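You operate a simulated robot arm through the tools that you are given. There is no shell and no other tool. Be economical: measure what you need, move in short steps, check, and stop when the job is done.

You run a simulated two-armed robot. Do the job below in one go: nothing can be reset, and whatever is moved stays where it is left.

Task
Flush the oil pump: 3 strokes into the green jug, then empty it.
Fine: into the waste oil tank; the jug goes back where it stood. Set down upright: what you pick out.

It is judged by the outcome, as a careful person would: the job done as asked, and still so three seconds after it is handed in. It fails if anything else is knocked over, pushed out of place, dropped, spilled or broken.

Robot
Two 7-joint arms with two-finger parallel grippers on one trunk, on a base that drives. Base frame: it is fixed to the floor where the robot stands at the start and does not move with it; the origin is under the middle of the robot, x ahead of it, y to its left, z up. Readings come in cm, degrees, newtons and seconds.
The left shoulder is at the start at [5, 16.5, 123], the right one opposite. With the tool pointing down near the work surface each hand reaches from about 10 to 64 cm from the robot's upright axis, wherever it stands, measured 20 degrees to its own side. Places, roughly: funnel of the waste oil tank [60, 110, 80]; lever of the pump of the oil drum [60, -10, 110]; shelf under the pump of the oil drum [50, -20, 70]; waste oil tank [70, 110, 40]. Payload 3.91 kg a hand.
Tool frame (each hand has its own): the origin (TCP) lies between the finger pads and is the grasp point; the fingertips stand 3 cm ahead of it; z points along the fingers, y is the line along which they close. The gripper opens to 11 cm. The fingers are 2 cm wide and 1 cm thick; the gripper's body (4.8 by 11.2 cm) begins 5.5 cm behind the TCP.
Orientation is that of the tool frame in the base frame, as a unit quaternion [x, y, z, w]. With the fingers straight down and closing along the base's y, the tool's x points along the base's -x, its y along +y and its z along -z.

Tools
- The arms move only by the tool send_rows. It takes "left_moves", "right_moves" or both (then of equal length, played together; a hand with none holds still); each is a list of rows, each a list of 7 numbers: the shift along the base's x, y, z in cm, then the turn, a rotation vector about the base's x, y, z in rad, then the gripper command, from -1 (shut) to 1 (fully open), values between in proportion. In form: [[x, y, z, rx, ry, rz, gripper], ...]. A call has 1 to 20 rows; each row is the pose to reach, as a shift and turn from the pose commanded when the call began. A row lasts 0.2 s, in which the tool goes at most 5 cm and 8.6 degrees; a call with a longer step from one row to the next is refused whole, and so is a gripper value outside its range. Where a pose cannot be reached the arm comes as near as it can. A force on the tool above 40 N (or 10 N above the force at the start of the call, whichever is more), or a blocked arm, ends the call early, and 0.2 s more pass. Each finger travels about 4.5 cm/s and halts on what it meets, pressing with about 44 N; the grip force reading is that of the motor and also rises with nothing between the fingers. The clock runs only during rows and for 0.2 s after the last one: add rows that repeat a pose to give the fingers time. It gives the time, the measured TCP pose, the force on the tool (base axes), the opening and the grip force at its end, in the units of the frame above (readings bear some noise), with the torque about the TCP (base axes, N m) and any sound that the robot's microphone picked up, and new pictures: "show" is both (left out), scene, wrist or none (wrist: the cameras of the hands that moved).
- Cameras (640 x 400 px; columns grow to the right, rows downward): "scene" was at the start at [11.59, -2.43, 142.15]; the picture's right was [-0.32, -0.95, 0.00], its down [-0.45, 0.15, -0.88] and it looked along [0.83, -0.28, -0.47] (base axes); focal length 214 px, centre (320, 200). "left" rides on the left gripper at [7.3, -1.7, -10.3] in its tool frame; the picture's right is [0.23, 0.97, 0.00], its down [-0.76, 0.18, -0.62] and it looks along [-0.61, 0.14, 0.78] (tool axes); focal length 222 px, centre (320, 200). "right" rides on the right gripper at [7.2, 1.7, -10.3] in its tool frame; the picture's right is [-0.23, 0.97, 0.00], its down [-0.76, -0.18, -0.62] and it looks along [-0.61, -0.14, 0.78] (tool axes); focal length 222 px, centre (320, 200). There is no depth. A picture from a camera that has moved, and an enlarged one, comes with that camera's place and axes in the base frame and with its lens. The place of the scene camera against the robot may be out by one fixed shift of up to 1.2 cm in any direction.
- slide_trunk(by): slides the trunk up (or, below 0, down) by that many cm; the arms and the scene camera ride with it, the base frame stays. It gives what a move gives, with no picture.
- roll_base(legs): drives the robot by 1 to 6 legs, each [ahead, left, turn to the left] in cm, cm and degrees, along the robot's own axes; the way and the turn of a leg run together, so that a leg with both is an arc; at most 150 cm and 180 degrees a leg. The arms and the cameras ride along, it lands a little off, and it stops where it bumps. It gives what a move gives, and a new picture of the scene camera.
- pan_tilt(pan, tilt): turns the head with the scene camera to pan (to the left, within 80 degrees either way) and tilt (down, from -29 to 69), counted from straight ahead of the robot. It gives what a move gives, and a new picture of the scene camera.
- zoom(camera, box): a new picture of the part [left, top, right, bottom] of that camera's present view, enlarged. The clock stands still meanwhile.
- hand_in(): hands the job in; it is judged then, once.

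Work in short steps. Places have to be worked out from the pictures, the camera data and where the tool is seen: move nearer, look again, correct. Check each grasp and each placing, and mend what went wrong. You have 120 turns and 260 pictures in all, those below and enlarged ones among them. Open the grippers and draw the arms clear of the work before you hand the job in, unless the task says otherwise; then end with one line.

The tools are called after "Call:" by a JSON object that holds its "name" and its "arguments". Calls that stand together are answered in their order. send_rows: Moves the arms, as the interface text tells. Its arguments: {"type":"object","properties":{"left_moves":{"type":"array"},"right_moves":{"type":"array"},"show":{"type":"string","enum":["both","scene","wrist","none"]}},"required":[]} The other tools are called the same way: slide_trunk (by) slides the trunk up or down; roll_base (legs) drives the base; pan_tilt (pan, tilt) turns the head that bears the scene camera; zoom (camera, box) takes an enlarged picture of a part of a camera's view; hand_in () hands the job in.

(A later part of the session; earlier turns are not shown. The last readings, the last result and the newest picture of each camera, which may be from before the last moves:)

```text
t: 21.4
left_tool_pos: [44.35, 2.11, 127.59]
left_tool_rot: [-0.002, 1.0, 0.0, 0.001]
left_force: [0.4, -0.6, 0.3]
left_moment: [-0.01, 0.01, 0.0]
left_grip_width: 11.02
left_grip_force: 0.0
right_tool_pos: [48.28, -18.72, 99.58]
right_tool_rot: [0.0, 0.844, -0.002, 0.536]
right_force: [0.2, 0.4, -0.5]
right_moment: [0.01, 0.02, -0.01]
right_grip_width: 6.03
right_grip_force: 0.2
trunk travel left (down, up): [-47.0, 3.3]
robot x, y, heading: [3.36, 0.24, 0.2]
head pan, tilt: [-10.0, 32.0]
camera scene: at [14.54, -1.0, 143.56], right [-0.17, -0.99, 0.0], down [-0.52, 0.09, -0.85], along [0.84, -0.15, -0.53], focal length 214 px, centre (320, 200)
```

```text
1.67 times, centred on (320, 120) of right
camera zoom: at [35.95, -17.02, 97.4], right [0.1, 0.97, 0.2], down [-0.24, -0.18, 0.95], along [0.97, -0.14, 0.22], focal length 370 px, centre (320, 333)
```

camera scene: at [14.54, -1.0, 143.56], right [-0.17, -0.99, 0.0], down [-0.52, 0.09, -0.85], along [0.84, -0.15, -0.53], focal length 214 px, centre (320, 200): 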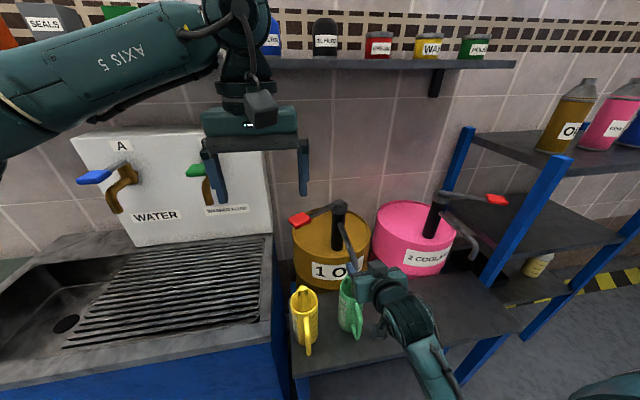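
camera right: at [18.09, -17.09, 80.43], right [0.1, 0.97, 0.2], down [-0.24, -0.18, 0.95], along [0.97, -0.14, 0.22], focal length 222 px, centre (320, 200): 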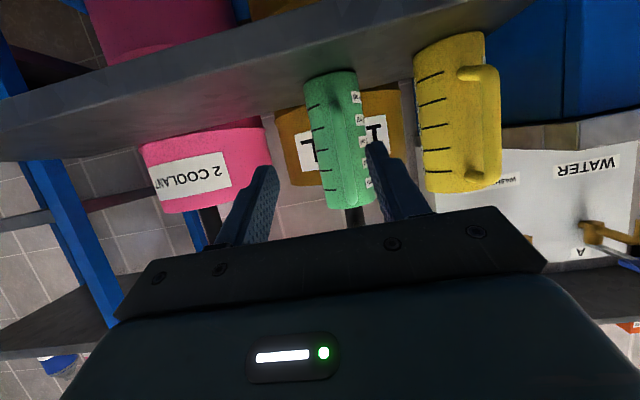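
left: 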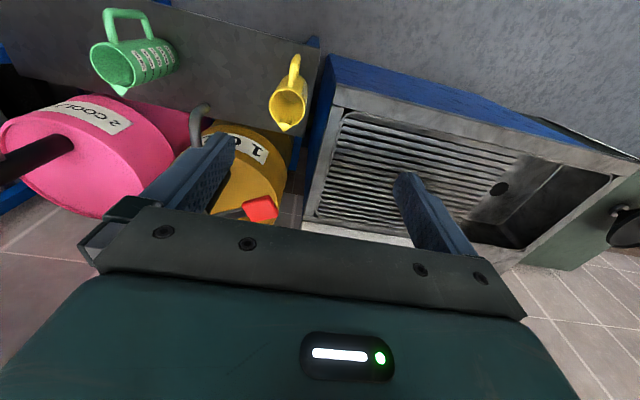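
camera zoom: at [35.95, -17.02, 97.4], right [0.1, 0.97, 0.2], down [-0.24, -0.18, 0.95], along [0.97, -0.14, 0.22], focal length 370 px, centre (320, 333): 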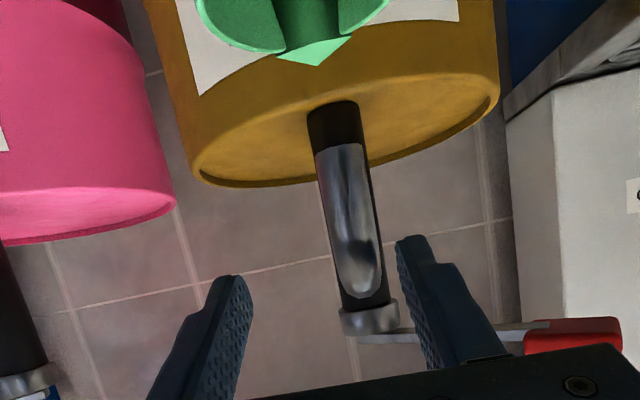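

There is no contact, and the spout lies free between the fingers. I pull the right hand straight back and aside in small steps. Meanwhile I bring the left hand over the red lever grip, turned about -66° to close across the lever.

Call:
{"name": "send_rows", "arguments": {"right_moves": [[-4, 0, 0, 0, 0, 0, 0.1], [-8, 0, 0, 0, 0, 0, 0.1], [-12, 0, 0, 0, 0, 0, 0.1], [-15, -3, 0, 0, 0, 0, 0.1], [-17, -7, 1, 0, 0, 0, 0.1], [-18, -11, 3, 0, 0, 0, 0.1], [-19, -15, 5, 0, 0, 0, 0.1], [-20, -19, 6, 0, 0, 0, 0.1], [-20, -20, 6, 0, 0, 0, 0.1]], "left_moves": [[1, -0.5, 0, 0, 0, -0.144, 1], [3, -1, 0, 0, 0, -0.288, 1], [5, -2, 0, 0, 0, -0.432, 1], [7, -3, 0, 0, 0, -0.576, 1], [9, -4, 0, 0, 0, -0.72, 1], [11, -5, 0, 0, 0, -0.864, 1], [12, -6, 0, 0, 0, -1.008, 1], [13, -6, -1, 0, 0, -1.152, 1], [13, -6, -1, 0, 0, -1.152, 1]]}}

```text
t: 23.4
left_tool_pos: [47.19, -1.36, 127.81]
left_tool_rot: [0.541, 0.841, 0.0, 0.005]
left_force: [0.2, -0.2, 0.8]
left_moment: [-0.02, -0.04, -0.03]
left_grip_width: 10.99
left_grip_force: 0.1
left hand out of reach, approached as far as the arm can: row 6, 7, 8, 9
right_tool_pos: [28.64, -41.0, 103.97]
right_tool_rot: [-0.002, 0.843, -0.001, 0.538]
right_force: [-0.7, 0.4, -0.3]
right_moment: [0.05, 0.0, 0.01]
right_grip_width: 6.06
right_grip_force: 0.1
right hand out of reach, approached as far as the arm can: row 3, 4, 5, 6, 7, 8, 9
trunk travel left (down, up): [-47.0, 3.3]
robot x, y, heading: [2.7, -0.0, 0.3]
head pan, tilt: [-10.0, 32.0]
camera scene: at [14.34, -0.94, 143.59], right [-0.17, -0.99, 0.0], down [-0.52, 0.09, -0.85], along [0.84, -0.15, -0.53], focal length 214 px, centre (320, 200)
camera right: at [16.27, -39.3, 101.63], right [0.09, 0.97, 0.2], down [-0.24, -0.17, 0.95], along [0.97, -0.14, 0.22], focal length 222 px, centre (320, 200)
camera left: at [42.5, 4.43, 138.27], right [0.79, 0.61, 0.0], down [0.47, -0.62, 0.63], along [0.39, -0.5, -0.78], focal length 222 px, centre (320, 200)
```

scene: 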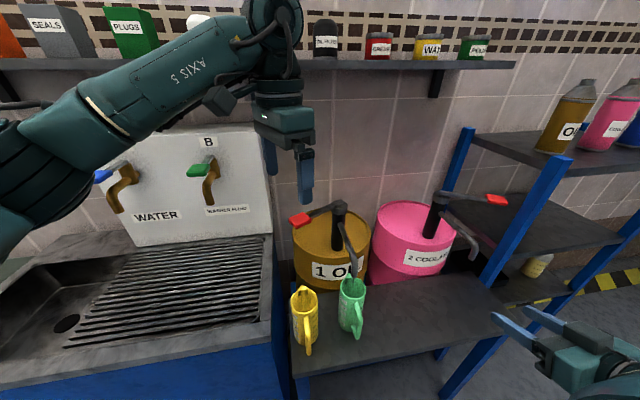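
right: 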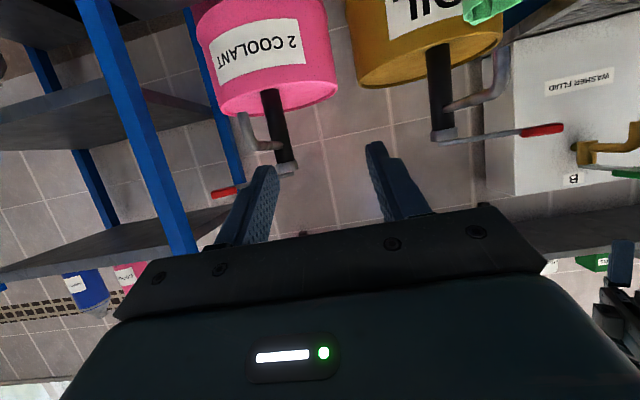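
left: 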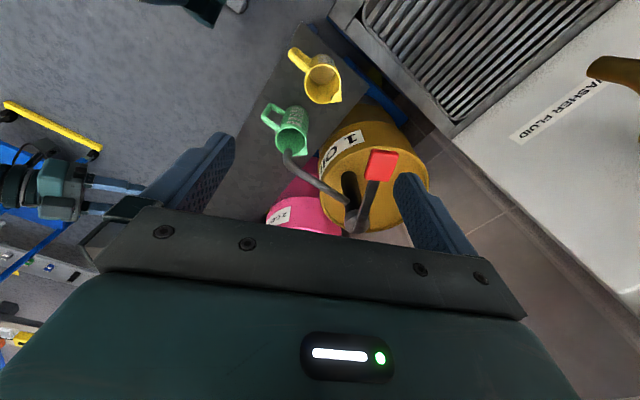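

Triangulating both wrist views puts the red grip at [61.4,-4.0,106.6] and the pivot at about [67,-15]. The left hand stopped short because it is too high there. I lower it 6 cm to regain reach and see where it lands.

Call:
{"name": "send_rows", "arguments": {"left_moves": [[0, 0, -3, 0, 0, 0, 1], [0, 0, -6, 0, 0, 0, 1], [0, 0, -6, 0, 0, 0, 1]], "show": "none"}}

```text
t: 24.2
left_tool_pos: [47.15, -1.52, 121.79]
left_tool_rot: [0.543, 0.84, -0.001, 0.002]
left_force: [-0.5, -0.8, -0.3]
left_moment: [0.04, 0.01, 0.0]
left_grip_width: 10.97
left_grip_force: 0.1
right_tool_pos: [28.78, -41.03, 103.81]
right_tool_rot: [0.0, 0.843, -0.001, 0.537]
right_force: [-0.3, 0.1, -0.8]
right_moment: [0.01, -0.01, 0.01]
right_grip_width: 6.06
right_grip_force: 0.0
trunk travel left (down, up): [-47.0, 3.3]
robot x, y, heading: [2.51, -0.5, 0.2]
head pan, tilt: [-10.0, 32.0]
```

The commanded pose equals the reached pose, which keeps things simple. I go forward over the grip at z≈115.

Call:
{"name": "send_rows", "arguments": {"left_moves": [[3, -0.5, -2, 0, 0, 0, 1], [6, -1, -4, 0, 0, 0, 1], [9, -1.5, -6, 0, 0, 0.03, 1], [12, -2, -7, 0, 0, 0.06, 1], [14.2, -2.5, -7, 0, 0, 0.09, 1], [14.2, -2.5, -7, 0, 0, 0.09, 1]]}}

```text
t: 25.6
left_tool_pos: [50.37, -0.8, 119.77]
left_tool_rot: [0.511, 0.859, -0.001, 0.001]
left_force: [-0.4, 0.0, 0.1]
left_moment: [0.0, 0.02, 0.0]
left_grip_width: 11.02
left_grip_force: 0.0
left hand out of reach, approached as far as the arm can: row 1, 2, 3, 4, 5, 6
right_tool_pos: [28.86, -41.09, 103.85]
right_tool_rot: [-0.001, 0.843, -0.001, 0.538]
right_force: [-0.2, 0.3, 0.5]
right_moment: [-0.01, 0.01, 0.02]
right_grip_width: 6.05
right_grip_force: 0.3
trunk travel left (down, up): [-47.0, 3.3]
robot x, y, heading: [2.0, 0.1, 0.1]
head pan, tilt: [-10.0, 32.0]
camera scene: at [14.54, -0.98, 143.56], right [-0.17, -0.99, 0.0], down [-0.52, 0.09, -0.85], along [0.84, -0.14, -0.53], focal length 214 px, centre (320, 200)
camera left: at [45.35, 4.75, 130.23], right [0.75, 0.66, 0.0], down [0.52, -0.58, 0.63], along [0.41, -0.47, -0.78], focal length 222 px, centre (320, 200)
```

scene: 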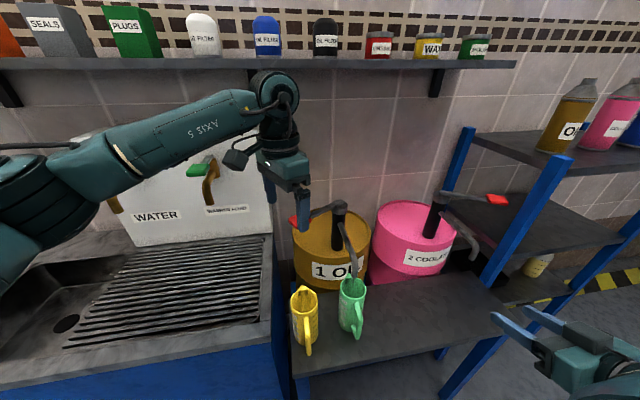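
left: 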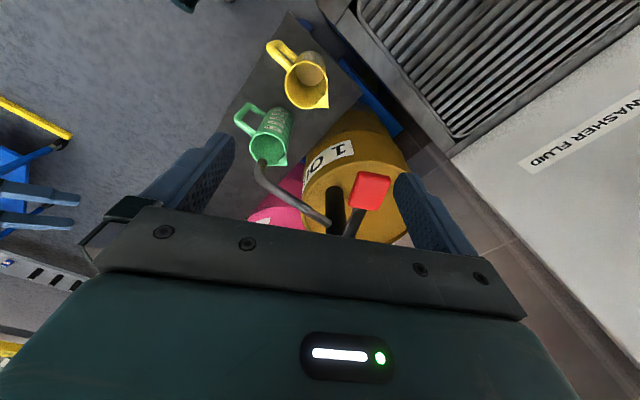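

The left arm is fully stretched because the target lies on its off side. I retract both hands a bit, drive the robot right by 20 cm, and put the lever in front of the left shoulder.

Call:
{"name": "send_rows", "arguments": {"left_moves": [[-3, 1, 1, 0, 0, 0, 1], [-6, 2, 1, 0, 0, 0, 1], [-8, 3, 1, 0, 0, 0, 1]], "right_moves": [[0, 3, 3, 0, 0, 0, 0.1], [0, 6, 5, 0, 0, 0, 0.1], [0, 9, 6, 0, 0, 0, 0.1]], "show": "none"}}

Call:
{"name": "roll_base", "arguments": {"legs": [[0, -20, 0]]}}

```text
t: 26.4
left_tool_pos: [41.96, 2.4, 120.53]
left_tool_rot: [0.504, 0.864, 0.0, 0.001]
left_force: [-0.3, -0.4, 1.2]
left_moment: [0.0, -0.01, 0.01]
left_grip_width: 10.99
left_grip_force: 0.1
right_tool_pos: [30.78, -40.42, 103.66]
right_tool_rot: [-0.002, 0.843, 0.0, 0.537]
right_force: [-0.3, -0.4, -0.1]
right_moment: [-0.02, -0.02, 0.02]
right_grip_width: 6.05
right_grip_force: 0.0
right hand out of reach, approached as far as the arm can: row 1, 2, 3
trunk travel left (down, up): [-47.0, 3.3]
robot x, y, heading: [2.6, 0.19, 0.3]
head pan, tilt: [-10.0, 32.0]
```

```text
t: 28.1
left_tool_pos: [41.99, -17.93, 120.49]
left_tool_rot: [0.505, 0.863, -0.001, 0.001]
left_force: [0.5, -0.3, -0.1]
left_moment: [0.08, 0.0, -0.01]
left_grip_width: 10.99
left_grip_force: 0.1
right_tool_pos: [31.0, -60.71, 103.74]
right_tool_rot: [-0.003, 0.843, 0.001, 0.537]
right_force: [-0.2, -0.6, 0.0]
right_moment: [0.03, 0.01, 0.0]
right_grip_width: 6.04
right_grip_force: 0.1
trunk travel left (down, up): [-47.0, 3.3]
robot x, y, heading: [2.91, -20.41, -0.1]
head pan, tilt: [-10.0, 32.0]
camera scene: at [14.62, -21.38, 143.56], right [-0.17, -0.99, 0.0], down [-0.52, 0.09, -0.85], along [0.84, -0.14, -0.53], focal length 214 px, centre (320, 200)
```

scene: 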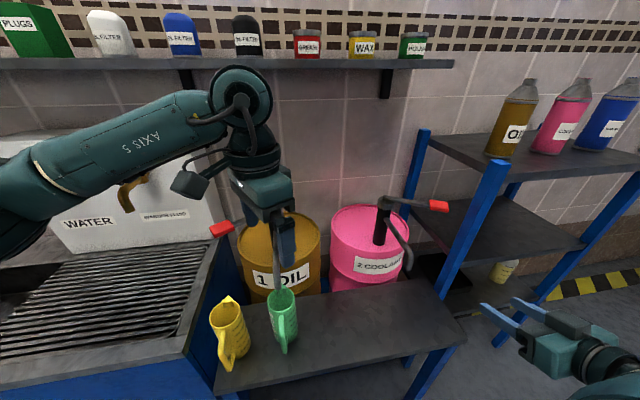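

The lever is now in front of the left shoulder. I move the left hand over the red grip at z≈117.

Call:
{"name": "send_rows", "arguments": {"left_moves": [[3.2, 2.3, 0, 0, 0, 0, 1], [6.4, 4.6, 0, 0, 0, 0, 1], [9.6, 6.9, 0, 0, 0, 0, 1], [12.8, 9.2, 0, 0, 0, 0, 1], [16, 11.5, -1, 0, 0, 0, 1], [19.4, 13.9, -3.5, 0, 0, 0, 0.6], [19.4, 13.9, -3.5, 0, 0, 0, 0.6]]}}

```text
t: 29.6
left_tool_pos: [49.04, -12.58, 120.67]
left_tool_rot: [0.504, 0.864, -0.001, 0.001]
left_force: [-0.3, -0.8, -1.2]
left_moment: [0.0, 0.02, 0.0]
left_grip_width: 8.78
left_grip_force: 0.0
left hand out of reach, approached as far as the arm can: row 3, 4, 5, 6, 7
right_tool_pos: [30.89, -60.77, 103.63]
right_tool_rot: [-0.002, 0.843, 0.0, 0.537]
right_force: [0.7, -0.1, 0.2]
right_moment: [-0.02, -0.02, -0.03]
right_grip_width: 6.08
right_grip_force: 0.0
trunk travel left (down, up): [-47.0, 3.3]
robot x, y, heading: [2.87, -20.22, 0.2]
head pan, tilt: [-10.0, 32.0]
camera scene: at [14.61, -21.3, 143.56], right [-0.17, -0.99, 0.0], down [-0.52, 0.09, -0.85], along [0.84, -0.14, -0.53], focal length 214 px, centre (320, 200)
camera left: at [43.98, -7.13, 131.12], right [0.74, 0.68, 0.0], down [0.53, -0.57, 0.63], along [0.42, -0.46, -0.78], focal length 222 px, centre (320, 200)
```

scene: 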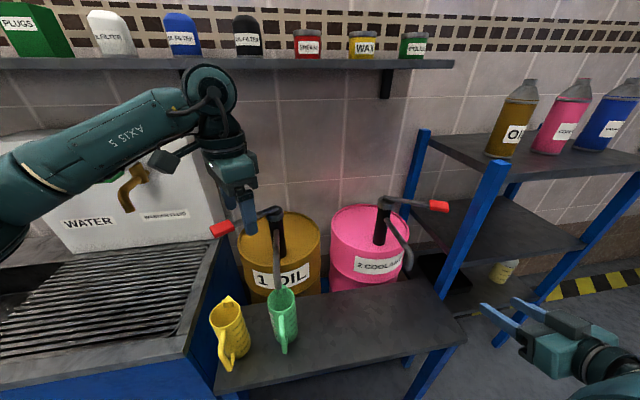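
left: 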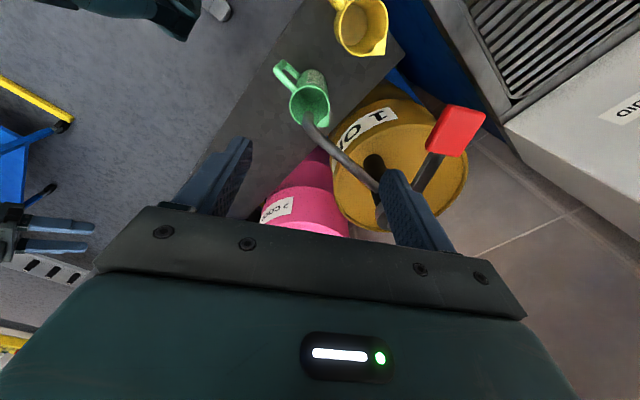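

Downward-pointing reach is too short at this height, so I'll work the lever with the hand pointing forward and the fingers caging the pad from above and below. First I draw back and yaw -29°.

Call:
{"name": "send_rows", "arguments": {"left_moves": [[-2, 2, 0, 0, 0, -0.127, 0.6], [-4, 4, 0, 0, 0, -0.254, 0.6], [-5, 6, 0, 0, 0, -0.38, 0.4], [-5, 8, 0, 0, 0, -0.507, 0.2], [-5, 8, 0, 0, 0, -0.507, 0.2]], "show": "none"}}

Call:
{"name": "send_rows", "arguments": {"left_moves": [[0, 0, 0, 0, -0.144, 0, 0.2], [0, 0, 0, 0, -0.288, 0, 0.2], [0, 0, -1, 0, -0.432, 0, 0.2], [0, 0, -2, 0, -0.576, 0, 0.2], [0, 0, -3, 0, -0.72, 0, 0.2], [0, 0, -4, 0, -0.864, 0, 0.2], [0, 0, -5, 0, -1.008, 0, 0.2], [0, 0, -6, 0, -1.152, 0, 0.2], [0, 0, -7, 0, -1.296, 0, 0.2], [0, 0, -8, 0, -1.44, 0, 0.2], [0, 0, -8, 0, -1.57, 0, 0.2], [0, 0, -8, 0, -1.57, 0, 0.2]]}}

```text
t: 30.9
left_tool_pos: [34.32, -10.81, 120.34]
left_tool_rot: [0.705, 0.71, -0.001, 0.001]
left_force: [-0.3, 0.3, -0.2]
left_moment: [-0.01, -0.03, 0.02]
left_grip_width: 6.6
left_grip_force: 0.1
left hand out of reach, approached as far as the arm can: row 1, 2, 3, 4, 5
right_tool_pos: [30.91, -60.58, 103.56]
right_tool_rot: [-0.002, 0.844, 0.001, 0.537]
right_force: [-0.3, 0.0, 0.1]
right_moment: [0.03, 0.01, 0.02]
right_grip_width: 6.07
right_grip_force: 0.0
trunk travel left (down, up): [-47.0, 3.3]
robot x, y, heading: [2.84, -20.21, 0.0]
head pan, tilt: [-10.0, 32.0]
```

```text
t: 33.5
left_tool_pos: [38.55, -12.68, 112.7]
left_tool_rot: [0.5, 0.504, 0.497, 0.5]
left_force: [-0.5, 0.3, 0.2]
left_moment: [0.03, -0.01, 0.03]
left_grip_width: 6.62
left_grip_force: 0.0
left hand out of reach, approached as far as the arm can: row 5, 6, 7, 8, 9, 10, 11, 12
right_tool_pos: [30.88, -60.83, 103.61]
right_tool_rot: [-0.002, 0.843, 0.001, 0.537]
right_force: [-0.5, -0.6, 0.1]
right_moment: [0.0, -0.02, 0.01]
right_grip_width: 6.03
right_grip_force: 0.0
trunk travel left (down, up): [-47.0, 3.3]
robot x, y, heading: [2.8, -20.46, 0.2]
head pan, tilt: [-10.0, 32.0]
camera scene: at [14.62, -21.32, 143.56], right [-0.17, -0.99, 0.0], down [-0.52, 0.09, -0.85], along [0.84, -0.14, -0.53], focal length 214 px, centre (320, 200)
camera left: at [28.06, -5.42, 111.22], right [0.01, 0.23, 0.97], down [-0.62, -0.76, 0.19], along [0.78, -0.61, 0.14], focal length 222 px, centre (320, 200)
```

scene: 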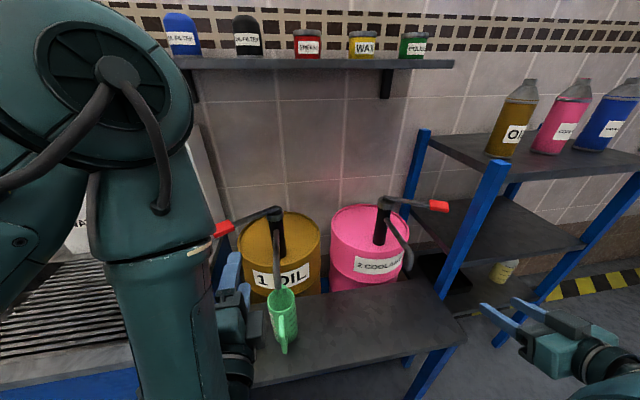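
left: 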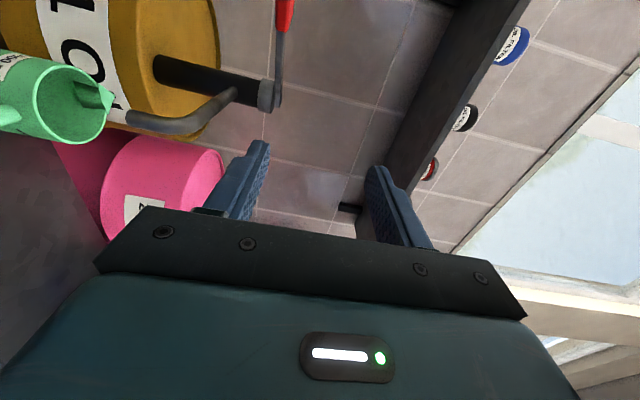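

The hand now points forward, with fingers one above the other. I move to just in front of the pad, at y≈-4, z≈106.6, x≈51.

Call:
{"name": "send_rows", "arguments": {"left_moves": [[1, 2, -1, 0, 0, 0, 0.2], [3, 4.5, -2.5, 0, 0, 0, 0.2], [6, 6.5, -4, 0, 0, 0, 0.2], [9, 8, -5, 0, 0, 0, 0.2], [12, 8.7, -6, 0, 0, 0, 0.2], [12.5, 8.7, -6, 0, 0, 0, 0.2]]}}

```text
t: 34.9
left_tool_pos: [47.67, -11.99, 111.09]
left_tool_rot: [0.5, 0.501, 0.499, 0.5]
left_force: [-0.3, 0.2, -0.1]
left_moment: [-0.01, -0.01, 0.02]
left_grip_width: 6.62
left_grip_force: 0.1
left hand out of reach, approached as far as the arm can: row 1, 2, 3, 4, 5, 6
right_tool_pos: [30.79, -60.8, 103.67]
right_tool_rot: [-0.002, 0.843, 0.001, 0.537]
right_force: [0.4, -0.8, 0.0]
right_moment: [0.0, 0.0, -0.01]
right_grip_width: 6.05
right_grip_force: 0.0
trunk travel left (down, up): [-47.0, 3.3]
robot x, y, heading: [3.06, -20.16, 0.2]
head pan, tilt: [-10.0, 32.0]
camera scene: at [14.54, -21.34, 143.57], right [-0.17, -0.99, 0.0], down [-0.52, 0.09, -0.85], along [0.84, -0.14, -0.53], focal length 214 px, centre (320, 200)
camera left: at [37.2, -4.75, 109.49], right [0.0, 0.23, 0.97], down [-0.62, -0.76, 0.18], along [0.78, -0.61, 0.14], focal length 222 px, centre (320, 200)
```

scene: 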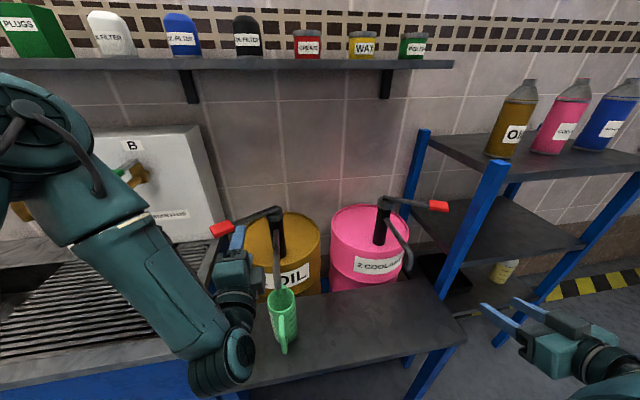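
left: 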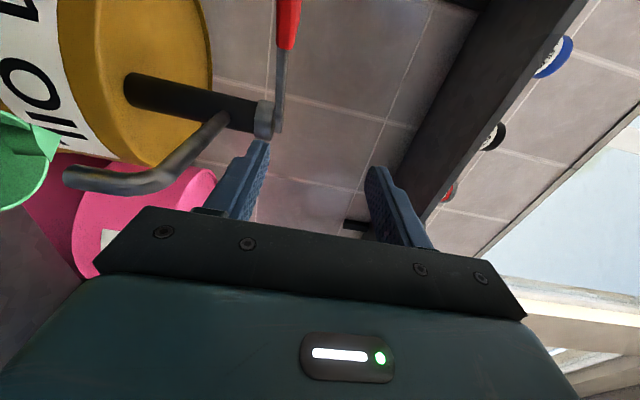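

The arm won't go further left in this posture, so I use the base: 8 cm left puts the fingers at y≈-4. Then I lower the hand a little.

Call:
{"name": "roll_base", "arguments": {"legs": [[0, 8, 0]]}}

Call:
{"name": "send_rows", "arguments": {"left_moves": [[0, 0, -1.5, 0, 0, 0, 0.2], [0, 0, -3, 0, 0, 0, 0.2], [0, 0, -4.5, 0, 0, 0, 0.2], [0, 0, -4.5, 0, 0, 0, 0.2]]}}

```text
t: 35.9
left_tool_pos: [47.57, -3.84, 110.86]
left_tool_rot: [0.499, 0.502, 0.498, 0.5]
left_force: [-0.6, -0.2, 0.1]
left_moment: [0.02, 0.0, -0.01]
left_grip_width: 6.59
left_grip_force: 0.0
right_tool_pos: [30.98, -52.56, 103.88]
right_tool_rot: [-0.003, 0.843, 0.001, 0.538]
right_force: [0.7, -0.6, 0.6]
right_moment: [-0.01, -0.05, 0.02]
right_grip_width: 6.05
right_grip_force: 0.0
trunk travel left (down, up): [-47.0, 3.3]
robot x, y, heading: [2.91, -12.51, 0.3]
head pan, tilt: [-10.0, 32.0]
camera scene: at [14.58, -13.22, 143.56], right [-0.17, -0.99, 0.0], down [-0.52, 0.09, -0.85], along [0.84, -0.14, -0.53], focal length 214 px, centre (320, 200)
```

scene: 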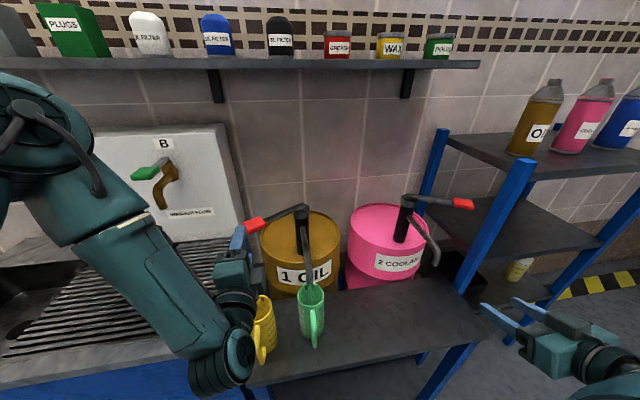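

```text
t: 36.9
left_tool_pos: [47.2, -5.63, 107.89]
left_tool_rot: [0.498, 0.504, 0.499, 0.499]
left_force: [-0.4, 0.1, -0.4]
left_moment: [-0.01, -0.04, 0.0]
left_grip_width: 6.58
left_grip_force: 0.0
left hand out of reach, approached as far as the arm can: row 1, 2, 3, 4
right_tool_pos: [30.84, -52.77, 103.7]
right_tool_rot: [-0.002, 0.844, 0.001, 0.537]
right_force: [-0.3, -0.1, -0.5]
right_moment: [0.01, -0.02, 0.0]
right_grip_width: 6.03
right_grip_force: 0.1
trunk travel left (down, up): [-47.0, 3.3]
robot x, y, heading: [2.82, -12.47, 0.1]
head pan, tilt: [-10.0, 32.0]
camera scene: at [14.57, -13.31, 143.56], right [-0.17, -0.99, 0.0], down [-0.52, 0.09, -0.85], along [0.84, -0.14, -0.53], focal length 214 px, centre (320, 200)
camera left: at [36.66, 1.54, 106.21], right [0.0, 0.23, 0.97], down [-0.62, -0.76, 0.19], along [0.79, -0.6, 0.14], focal length 222 px, centre (320, 200)
```

scene: 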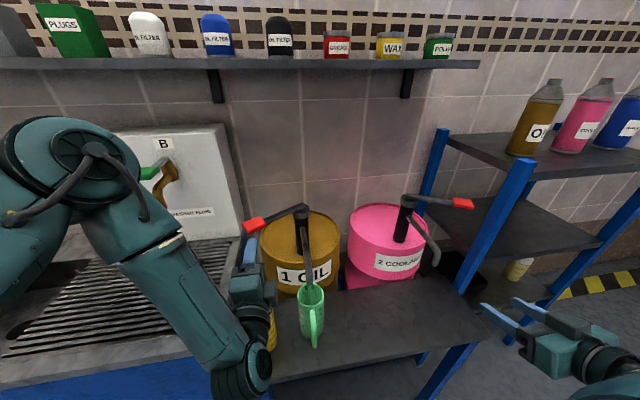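
left: 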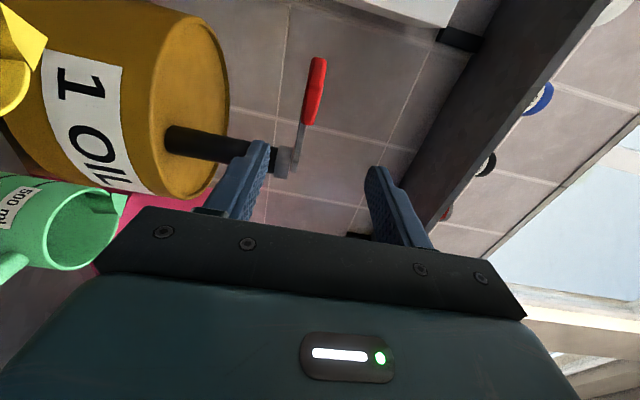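

The pad is confirmed at [61.4,-3.7,106.7], sloping up about 10° from the pivot. The left wrist is at a joint limit, while the right arm reaches this kind of pose easily. So I withdraw the left hand, back off, shift the base left, and work the lever with the right hand.

Call:
{"name": "send_rows", "arguments": {"left_moves": [[-3, 0, 1.5, 0, 0, 0, 0.2], [-6, 0, 3, 0, 0, 0, 0.2], [-9, 0, 4.5, 0, 0, 0, 0.2], [-9, 0, 8, 0, 0, 0, 0.2]], "show": "none"}}

Call:
{"name": "roll_base", "arguments": {"legs": [[-14, 0, 0], [0, 27, 0]]}}

```text
t: 37.9
left_tool_pos: [38.46, -6.23, 115.42]
left_tool_rot: [0.497, 0.503, 0.499, 0.5]
left_force: [0.1, 0.1, 0.0]
left_moment: [0.02, 0.02, 0.03]
left_grip_width: 6.62
left_grip_force: 0.0
left hand out of reach, approached as far as the arm can: row 3, 4
right_tool_pos: [30.75, -52.8, 103.78]
right_tool_rot: [-0.003, 0.843, 0.001, 0.537]
right_force: [0.1, -0.9, -0.7]
right_moment: [0.06, -0.01, 0.01]
right_grip_width: 6.05
right_grip_force: 0.0
trunk travel left (down, up): [-47.0, 3.3]
robot x, y, heading: [3.0, -12.46, 0.5]
head pan, tilt: [-10.0, 32.0]
```

```text
t: 40.7
left_tool_pos: [24.41, 20.16, 115.33]
left_tool_rot: [0.498, 0.503, 0.498, 0.501]
left_force: [-0.1, 2.0, 0.5]
left_moment: [-0.01, -0.03, -0.01]
left_grip_width: 6.6
left_grip_force: 0.2
right_tool_pos: [16.77, -26.33, 103.64]
right_tool_rot: [-0.002, 0.843, 0.0, 0.538]
right_force: [0.1, 0.7, 0.2]
right_moment: [0.01, 0.02, 0.01]
right_grip_width: 6.05
right_grip_force: 0.1
trunk travel left (down, up): [-47.0, 3.3]
robot x, y, heading: [-11.26, 13.81, 0.2]
head pan, tilt: [-10.0, 32.0]
camera scene: at [0.4, 13.01, 143.56], right [-0.17, -0.99, 0.0], down [-0.52, 0.09, -0.85], along [0.84, -0.14, -0.53], focal length 214 px, centre (320, 200)
```

scene: 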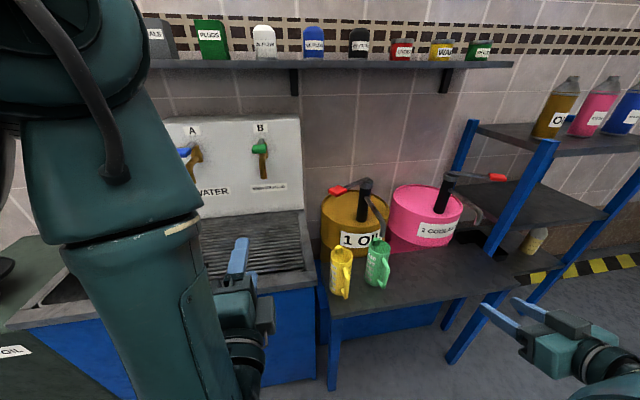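

There's plenty of room. I close the right gripper and bring that hand to y≈-4, z≈114, ahead of the robot.

Call:
{"name": "send_rows", "arguments": {"right_moves": [[3, 3, 2, 0, 0, 0, -0.4], [6, 6, 4, 0, 0, 0, -0.8], [9, 9, 6, 0, 0, 0, -1], [12, 12, 8, 0, 0, 0, -1], [13, 16, 10, 0, 0, 0, -1], [14, 20, 10, 0, 0, 0, -1], [14, 22.4, 10, 0, 0, 0, -1]], "show": "none"}}

Call:
{"name": "roll_base", "arguments": {"legs": [[13, 0, 0]]}}

Call:
{"name": "zoom", "arguments": {"camera": "right", "box": [0, 0, 640, 400]}}

```text
t: 42.3
left_tool_pos: [24.4, 20.25, 115.38]
left_tool_rot: [0.498, 0.503, 0.499, 0.5]
left_force: [-0.5, -0.8, 0.5]
left_moment: [-0.03, -0.04, 0.01]
left_grip_width: 6.63
left_grip_force: 0.0
right_tool_pos: [32.7, -3.32, 113.39]
right_tool_rot: [-0.002, 0.844, 0.0, 0.537]
right_force: [-0.3, -0.9, 0.5]
right_moment: [0.01, -0.01, 0.02]
right_grip_width: 0.0
right_grip_force: 38.2
right hand out of reach, approached as far as the arm can: row 1, 2, 3, 4, 5, 6, 7
trunk travel left (down, up): [-47.0, 3.3]
robot x, y, heading: [-11.53, 13.79, 0.5]
head pan, tilt: [-10.0, 32.0]
```

```text
t: 43.6
left_tool_pos: [37.75, 20.08, 115.38]
left_tool_rot: [0.498, 0.503, 0.498, 0.501]
left_force: [0.1, 0.7, -0.2]
left_moment: [-0.01, -0.02, -0.01]
left_grip_width: 6.6
left_grip_force: 0.0
right_tool_pos: [46.08, -3.4, 113.32]
right_tool_rot: [-0.002, 0.844, 0.001, 0.537]
right_force: [-0.2, 0.2, 0.1]
right_moment: [0.04, -0.03, -0.03]
right_grip_width: 0.0
right_grip_force: 37.8
trunk travel left (down, up): [-47.0, 3.3]
robot x, y, heading: [1.71, 13.94, 0.2]
head pan, tilt: [-10.0, 32.0]
camera scene: at [13.74, 12.99, 143.55], right [-0.17, -0.99, 0.0], down [-0.52, 0.09, -0.85], along [0.84, -0.14, -0.53], focal length 214 px, centre (320, 200)
```

scene: 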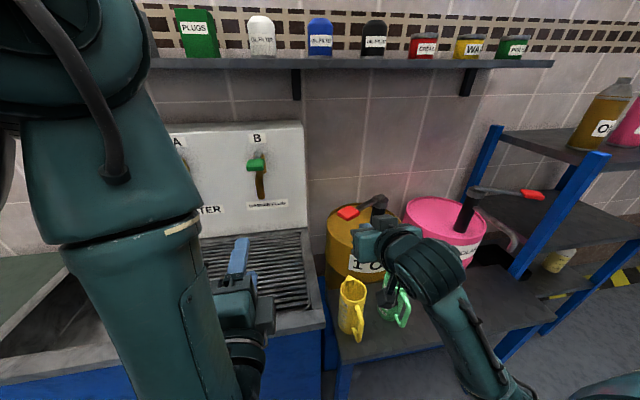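

```text
1.00 times, centred on (320, 200) of right
camera zoom: at [33.63, -1.61, 111.06], right [0.09, 0.97, 0.2], down [-0.24, -0.18, 0.95], along [0.97, -0.14, 0.22], focal length 222 px, centre (320, 200)
```

zoom: 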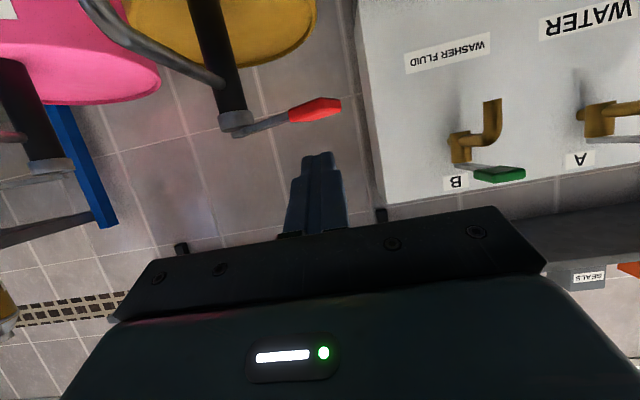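

The closed fingertips line up with the pad. I advance to hover above it, with tips at x≈61.5 and z about 2 cm above the pad.

Call:
{"name": "send_rows", "arguments": {"right_moves": [[4, -0.1, 0, 0, 0, 0, -1], [8, -0.2, 0, 0, 0, 0, -1], [11, -0.3, -0.5, 0, 0, 0, -1], [13, -0.3, -1, 0, 0, 0, -1], [13, -0.3, -1, 0, 0, 0, -1]]}}

Call:
{"name": "zoom", "arguments": {"camera": "scene", "box": [300, 170, 460, 350]}}

```text
t: 44.8
left_tool_pos: [37.61, 19.99, 115.44]
left_tool_rot: [0.498, 0.503, 0.499, 0.5]
left_force: [0.1, 0.4, -0.2]
left_moment: [0.03, 0.01, -0.02]
left_grip_width: 6.59
left_grip_force: 0.1
right_tool_pos: [58.96, -3.7, 112.4]
right_tool_rot: [-0.002, 0.843, 0.001, 0.537]
right_force: [-0.4, 0.3, -0.1]
right_moment: [0.01, -0.02, 0.0]
right_grip_width: 0.0
right_grip_force: 37.1
trunk travel left (down, up): [-47.0, 3.3]
robot x, y, heading: [1.46, 14.1, 0.2]
head pan, tilt: [-10.0, 32.0]
camera scene: at [13.62, 12.99, 143.56], right [-0.17, -0.99, 0.0], down [-0.52, 0.09, -0.85], along [0.84, -0.14, -0.53], focal length 214 px, centre (320, 200)
camera right: at [46.55, -1.91, 110.1], right [0.09, 0.97, 0.2], down [-0.24, -0.18, 0.95], along [0.97, -0.14, 0.22], focal length 222 px, centre (320, 200)
```

scene: 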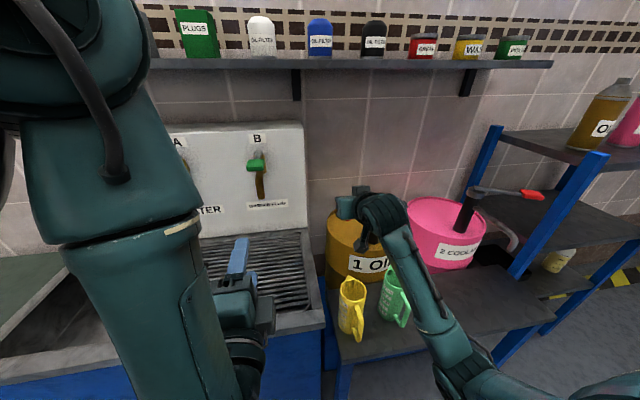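
right: 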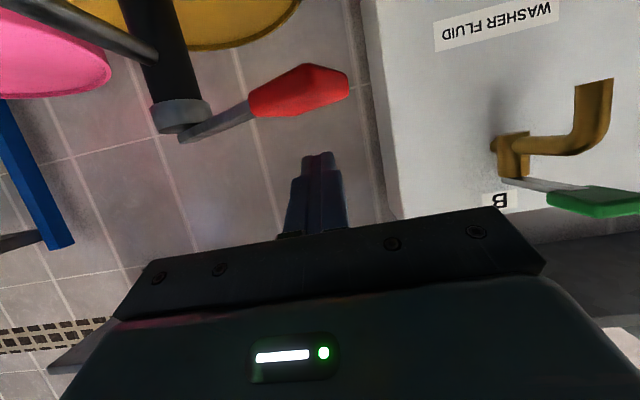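

```text
2.22 times, centred on (380, 260) of scene
camera zoom: at [13.62, 12.99, 143.56], right [-0.17, -0.99, 0.0], down [-0.52, 0.09, -0.85], along [0.84, -0.14, -0.53], focal length 477 px, centre (187, 67)
```

zoom: 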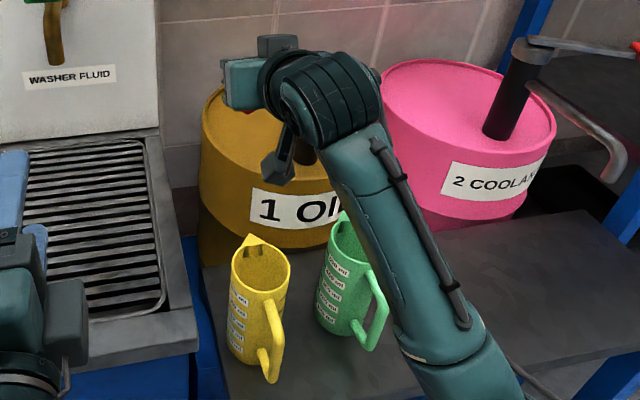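

The fingertips hover just above the pad. I press down gently in small steps and watch the force.

Call:
{"name": "send_rows", "arguments": {"right_moves": [[0, 0, -1, 0, 0, 0, -1], [0, 0, -2, 0, 0, 0, -1], [0, 0, -3, 0, 0, 0, -1], [0, 0, -4, 0, 0, 0, -1]], "show": "wrist"}}

```text
t: 45.8
left_tool_pos: [37.54, 20.17, 115.39]
left_tool_rot: [0.497, 0.503, 0.499, 0.501]
left_force: [-0.6, 0.4, -0.3]
left_moment: [0.01, 0.01, -0.04]
left_grip_width: 6.61
left_grip_force: 0.0
right_tool_pos: [58.96, -3.61, 108.34]
right_tool_rot: [-0.002, 0.844, 0.0, 0.537]
right_force: [-0.2, 1.0, 1.6]
right_moment: [0.0, -0.08, 0.05]
right_grip_width: 0.01
right_grip_force: 37.5
trunk travel left (down, up): [-47.0, 3.3]
robot x, y, heading: [1.76, 14.01, 0.2]
head pan, tilt: [-10.0, 32.0]
camera right: at [46.53, -1.86, 106.02], right [0.09, 0.97, 0.2], down [-0.24, -0.18, 0.95], along [0.97, -0.14, 0.22], focal length 222 px, centre (320, 200)
```

right: 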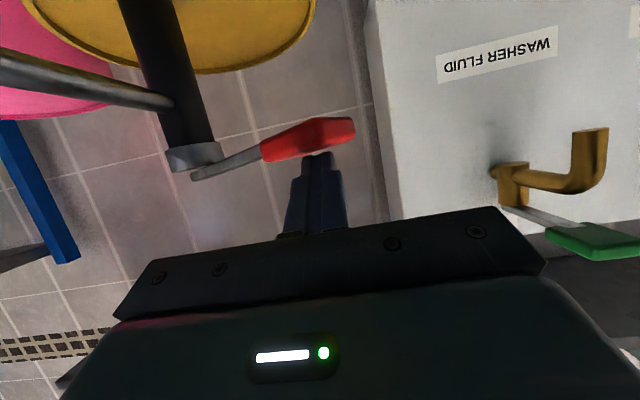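

The fingers just touch the pad (1.6 N). I press further.

Call:
{"name": "send_rows", "arguments": {"right_moves": [[0, 0, -1, 0, 0, 0, -1], [0, 0, -2, 0, 0, 0, -1], [0, 0, -3, 0, 0, 0, -1], [0, 0, -4, 0, 0, 0, -1]]}}

```text
t: 46.8
left_tool_pos: [37.65, 20.03, 115.36]
left_tool_rot: [0.498, 0.503, 0.499, 0.5]
left_force: [-1.2, -0.1, -0.1]
left_moment: [0.02, -0.03, 0.02]
left_grip_width: 6.61
left_grip_force: 0.1
right_tool_pos: [58.92, -3.6, 104.27]
right_tool_rot: [-0.002, 0.844, 0.0, 0.537]
right_force: [1.0, -1.5, 3.9]
right_moment: [-0.07, -0.13, -0.01]
right_grip_width: 0.01
right_grip_force: 37.8
trunk travel left (down, up): [-47.0, 3.3]
robot x, y, heading: [2.17, 14.04, 0.4]
head pan, tilt: [-10.0, 32.0]
camera scene: at [13.59, 12.98, 143.57], right [-0.17, -0.99, 0.0], down [-0.52, 0.09, -0.85], along [0.84, -0.14, -0.53], focal length 214 px, centre (320, 200)
camera right: at [46.62, -1.92, 102.07], right [0.09, 0.97, 0.2], down [-0.24, -0.18, 0.95], along [0.97, -0.14, 0.22], focal length 222 px, centre (320, 200)
```

scene: 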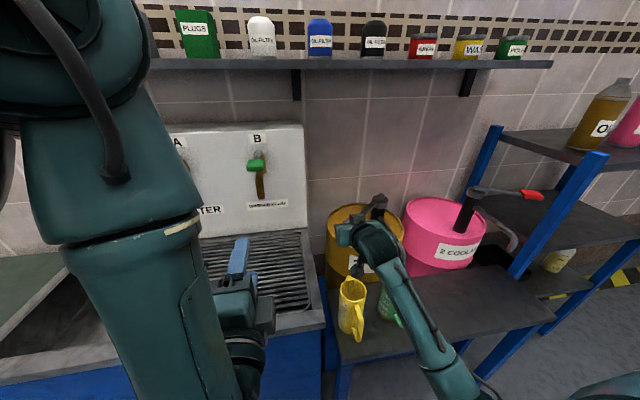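
right: 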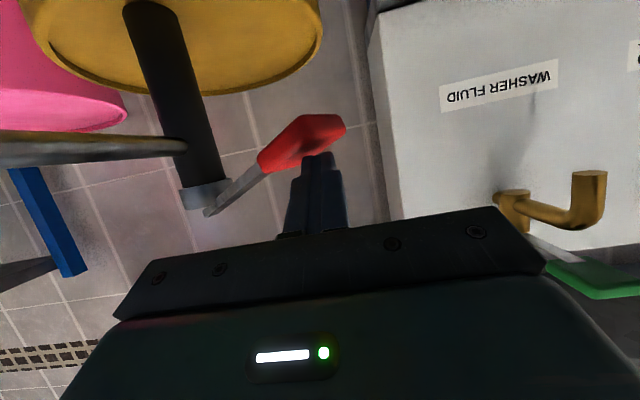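

The lever follows at about 4 N. I continue down, keeping an eye on the camera's clearance over the yellow jug.

Call:
{"name": "send_rows", "arguments": {"right_moves": [[0, 0, -1, 0, 0, 0, -1], [0, 0, -2, 0, 0, 0, -1], [0, 0, -3, 0, 0, 0, -1]]}}

```text
t: 47.6
left_tool_pos: [37.41, 20.04, 115.56]
left_tool_rot: [0.498, 0.502, 0.499, 0.501]
left_force: [0.0, -0.3, 1.4]
left_moment: [0.03, 0.04, -0.01]
left_grip_width: 6.61
left_grip_force: 0.0
right_tool_pos: [58.87, -3.83, 102.23]
right_tool_rot: [-0.002, 0.838, 0.0, 0.545]
right_force: [1.2, -1.5, 26.6]
right_moment: [-0.28, -0.65, -0.05]
right_grip_width: 0.0
right_grip_force: 38.0
trunk travel left (down, up): [-47.0, 3.3]
robot x, y, heading: [1.96, 14.03, 0.2]
head pan, tilt: [-10.0, 32.0]
camera scene: at [13.35, 13.06, 143.64], right [-0.17, -0.99, 0.0], down [-0.52, 0.09, -0.85], along [0.84, -0.14, -0.53], focal length 214 px, centre (320, 200)
camera right: at [46.53, -2.08, 99.69], right [0.09, 0.97, 0.21], down [-0.26, -0.18, 0.95], along [0.96, -0.14, 0.24], focal length 222 px, centre (320, 200)
```

scene: 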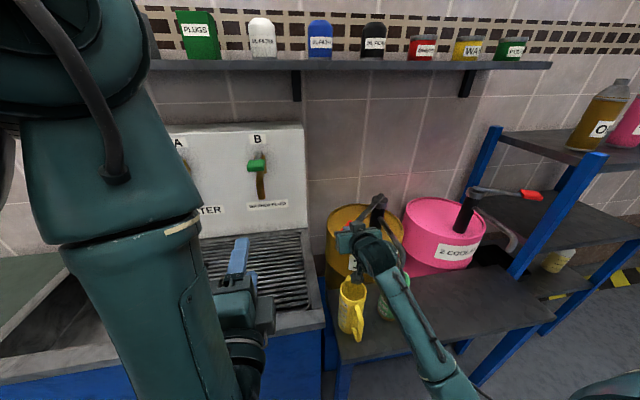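
right: 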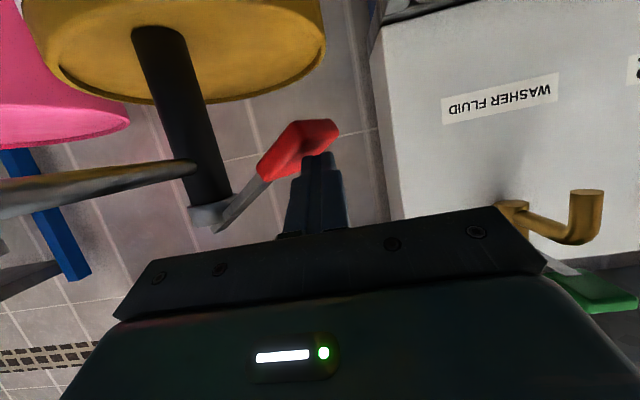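

A hard stop at z≈102.3 (27 N) means the full stroke is done. I raise the hand and see whether the lever springs back.

Call:
{"name": "send_rows", "arguments": {"right_moves": [[0, 0, 1, 0, 0, 0, -1], [0, 0, 2.5, 0, 0, 0, -1], [0, 0, 4, 0, 0, 0, -1], [0, 0, 5.5, 0, 0, 0, -1], [0, 0, 7, 0, 0, 0, -1], [0, 0, 9.5, 0, 0, 0, -1], [0, 0, 11, 0, 0, 0, -1], [0, 0, 11, 0, 0, 0, -1]]}}

Call:
{"name": "zoom", "arguments": {"camera": "scene", "box": [300, 170, 460, 350]}}

```text
t: 49.4
left_tool_pos: [37.69, 20.1, 115.31]
left_tool_rot: [0.497, 0.504, 0.499, 0.501]
left_force: [0.6, 0.2, 0.1]
left_moment: [0.0, -0.01, 0.01]
left_grip_width: 6.6
left_grip_force: 0.0
right_tool_pos: [59.02, -3.65, 112.53]
right_tool_rot: [-0.002, 0.843, 0.0, 0.537]
right_force: [0.8, 1.1, -0.2]
right_moment: [0.0, 0.03, 0.0]
right_grip_width: 0.03
right_grip_force: 38.3
trunk travel left (down, up): [-47.0, 3.3]
robot x, y, heading: [1.71, 14.39, -0.1]
head pan, tilt: [-10.0, 32.0]
camera scene: at [13.63, 12.98, 143.56], right [-0.17, -0.99, 0.0], down [-0.52, 0.09, -0.85], along [0.84, -0.14, -0.53], focal length 214 px, centre (320, 200)
camera right: at [46.69, -1.88, 110.14], right [0.09, 0.97, 0.2], down [-0.24, -0.18, 0.95], along [0.97, -0.14, 0.22], focal length 222 px, centre (320, 200)
```

scene: 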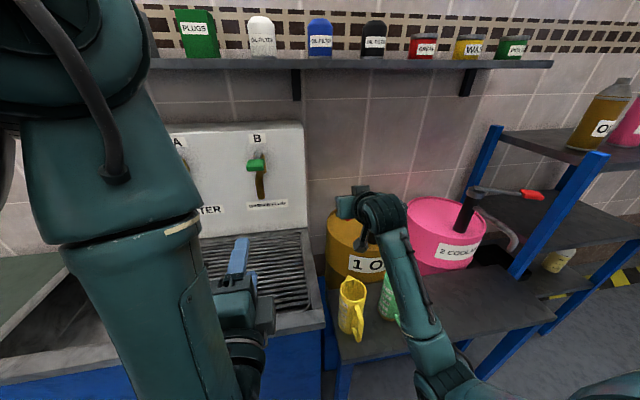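
right: 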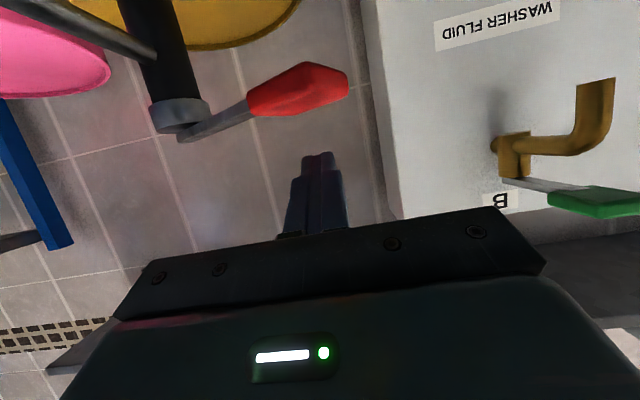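

```text
2.22 times, centred on (380, 260) of scene
camera zoom: at [13.63, 12.98, 143.56], right [-0.17, -0.99, 0.0], down [-0.52, 0.09, -0.85], along [0.84, -0.14, -0.53], focal length 477 px, centre (187, 67)
```

zoom: 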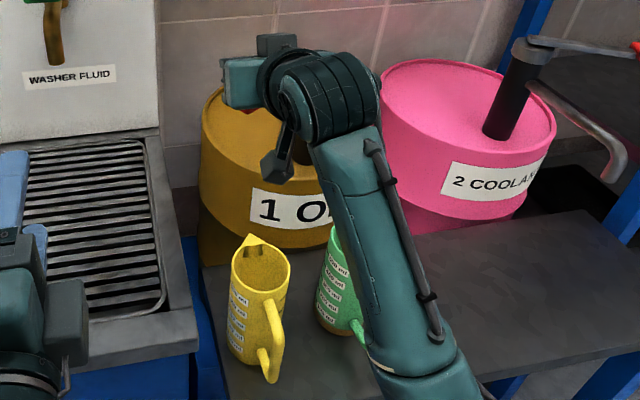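

The lever springs back to its rest position. The base of the jug looks orange, so I check whether that is oil inside or a spill.

Call:
{"name": "zoom", "arguments": {"camera": "scene", "box": [360, 265, 410, 335]}}

```text
5.71 times, centred on (385, 300) of scene
camera zoom: at [13.63, 12.98, 143.56], right [-0.17, -0.99, 0.0], down [-0.52, 0.09, -0.85], along [0.84, -0.14, -0.53], focal length 1226 px, centre (-51, -371)
```

zoom: 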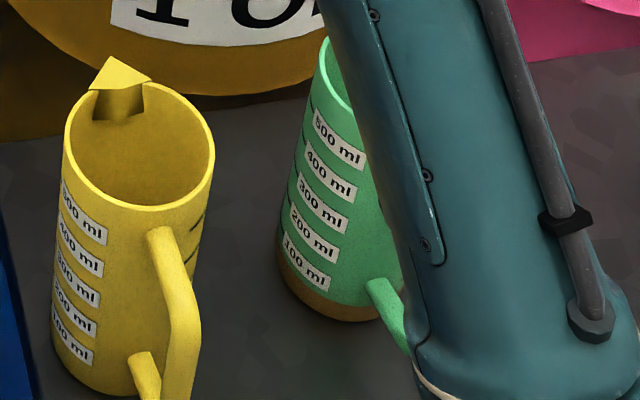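

There's a clear oil band inside the jug, a bit under 100 ml, and the shelf is dry. That is one stroke. I make the second stroke the same way.

Call:
{"name": "send_rows", "arguments": {"right_moves": [[0, 0, -2, 0, 0, 0, -1], [0, 0, -3.5, 0, 0, 0, -1], [0, 0, -5, 0, 0, 0, -1], [0, 0, -6, 0, 0, 0, -1], [0, 0, -7, 0, 0, 0, -1], [0, 0, -8, 0, 0, 0, -1], [0, 0, -9, 0, 0, 0, -1], [0, 0, -10, 0, 0, 0, -1], [0, 0, -10.7, 0, 0, 0, -1], [0, 0, -11.1, 0, 0, 0, -1]], "show": "wrist"}}

Call:
{"name": "send_rows", "arguments": {"right_moves": [[0, 0, 1, 0, 0, 0, -1], [0, 0, 2.5, 0, 0, 0, -1], [0, 0, 4, 0, 0, 0, -1], [0, 0, 5.5, 0, 0, 0, -1], [0, 0, 7, 0, 0, 0, -1], [0, 0, 9.5, 0, 0, 0, -1], [0, 0, 11.1, 0, 0, 0, -1], [0, 0, 11.1, 0, 0, 0, -1]], "show": "wrist"}}

Call:
{"name": "zoom", "arguments": {"camera": "scene", "box": [360, 265, 410, 335]}}

```text
t: 51.6
left_tool_pos: [37.53, 20.24, 115.55]
left_tool_rot: [0.497, 0.503, 0.5, 0.501]
left_force: [-0.1, -0.6, -0.1]
left_moment: [0.02, -0.02, 0.02]
left_grip_width: 6.58
left_grip_force: 0.1
right_tool_pos: [58.88, -3.61, 102.07]
right_tool_rot: [-0.003, 0.839, 0.001, 0.545]
right_force: [3.3, 0.1, 27.3]
right_moment: [-0.29, -0.72, 0.05]
right_grip_width: 0.01
right_grip_force: 38.7
trunk travel left (down, up): [-47.0, 3.3]
robot x, y, heading: [1.47, 13.96, 0.5]
head pan, tilt: [-10.0, 32.0]
camera right: at [46.54, -1.84, 99.61], right [0.09, 0.97, 0.21], down [-0.26, -0.18, 0.95], along [0.96, -0.14, 0.24], focal length 222 px, centre (320, 200)
```

right: 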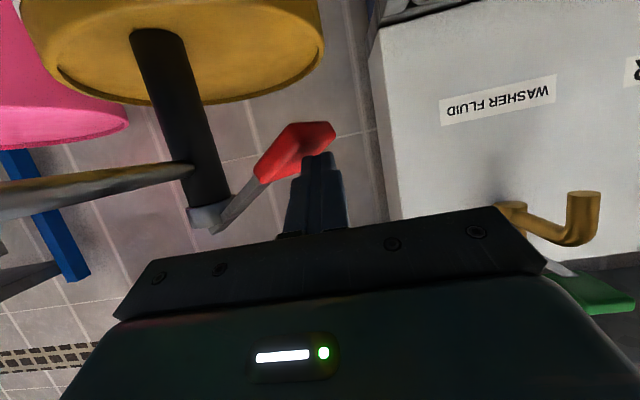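

```text
t: 53.4
left_tool_pos: [37.67, 20.1, 115.36]
left_tool_rot: [0.498, 0.503, 0.499, 0.5]
left_force: [-0.6, 0.2, -0.7]
left_moment: [0.03, 0.0, -0.01]
left_grip_width: 6.6
left_grip_force: 0.1
right_tool_pos: [58.85, -3.63, 112.34]
right_tool_rot: [-0.002, 0.844, 0.001, 0.537]
right_force: [-0.2, -0.7, 0.3]
right_moment: [-0.02, 0.02, -0.02]
right_grip_width: 0.01
right_grip_force: 37.3
trunk travel left (down, up): [-47.0, 3.3]
robot x, y, heading: [1.79, 13.81, 0.2]
head pan, tilt: [-10.0, 32.0]
camera right: at [46.46, -1.85, 110.03], right [0.09, 0.97, 0.2], down [-0.24, -0.18, 0.95], along [0.97, -0.14, 0.22], focal length 222 px, centre (320, 200)
```

right: 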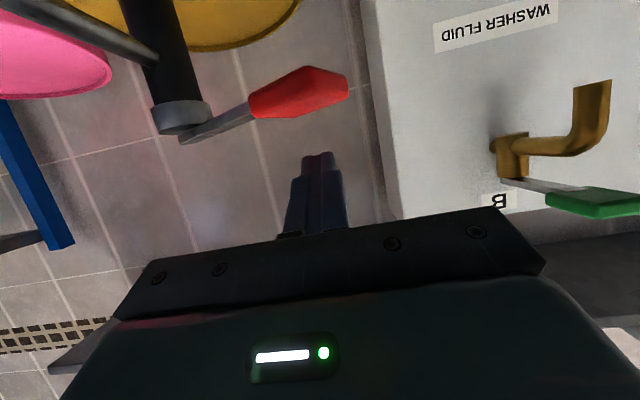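

```text
5.71 times, centred on (385, 300) of scene
camera zoom: at [13.63, 12.99, 143.56], right [-0.17, -0.99, 0.0], down [-0.52, 0.09, -0.85], along [0.84, -0.14, -0.53], focal length 1226 px, centre (-51, -371)
```

zoom: 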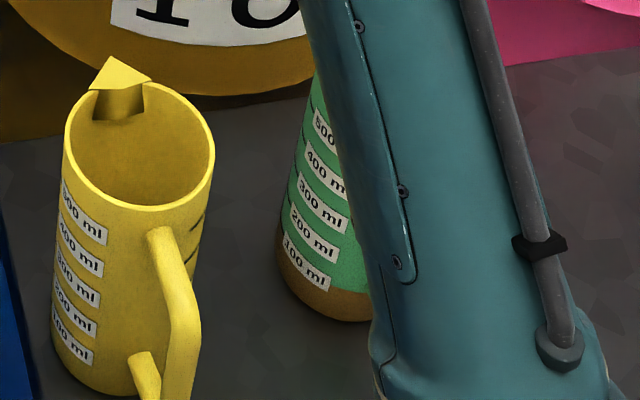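

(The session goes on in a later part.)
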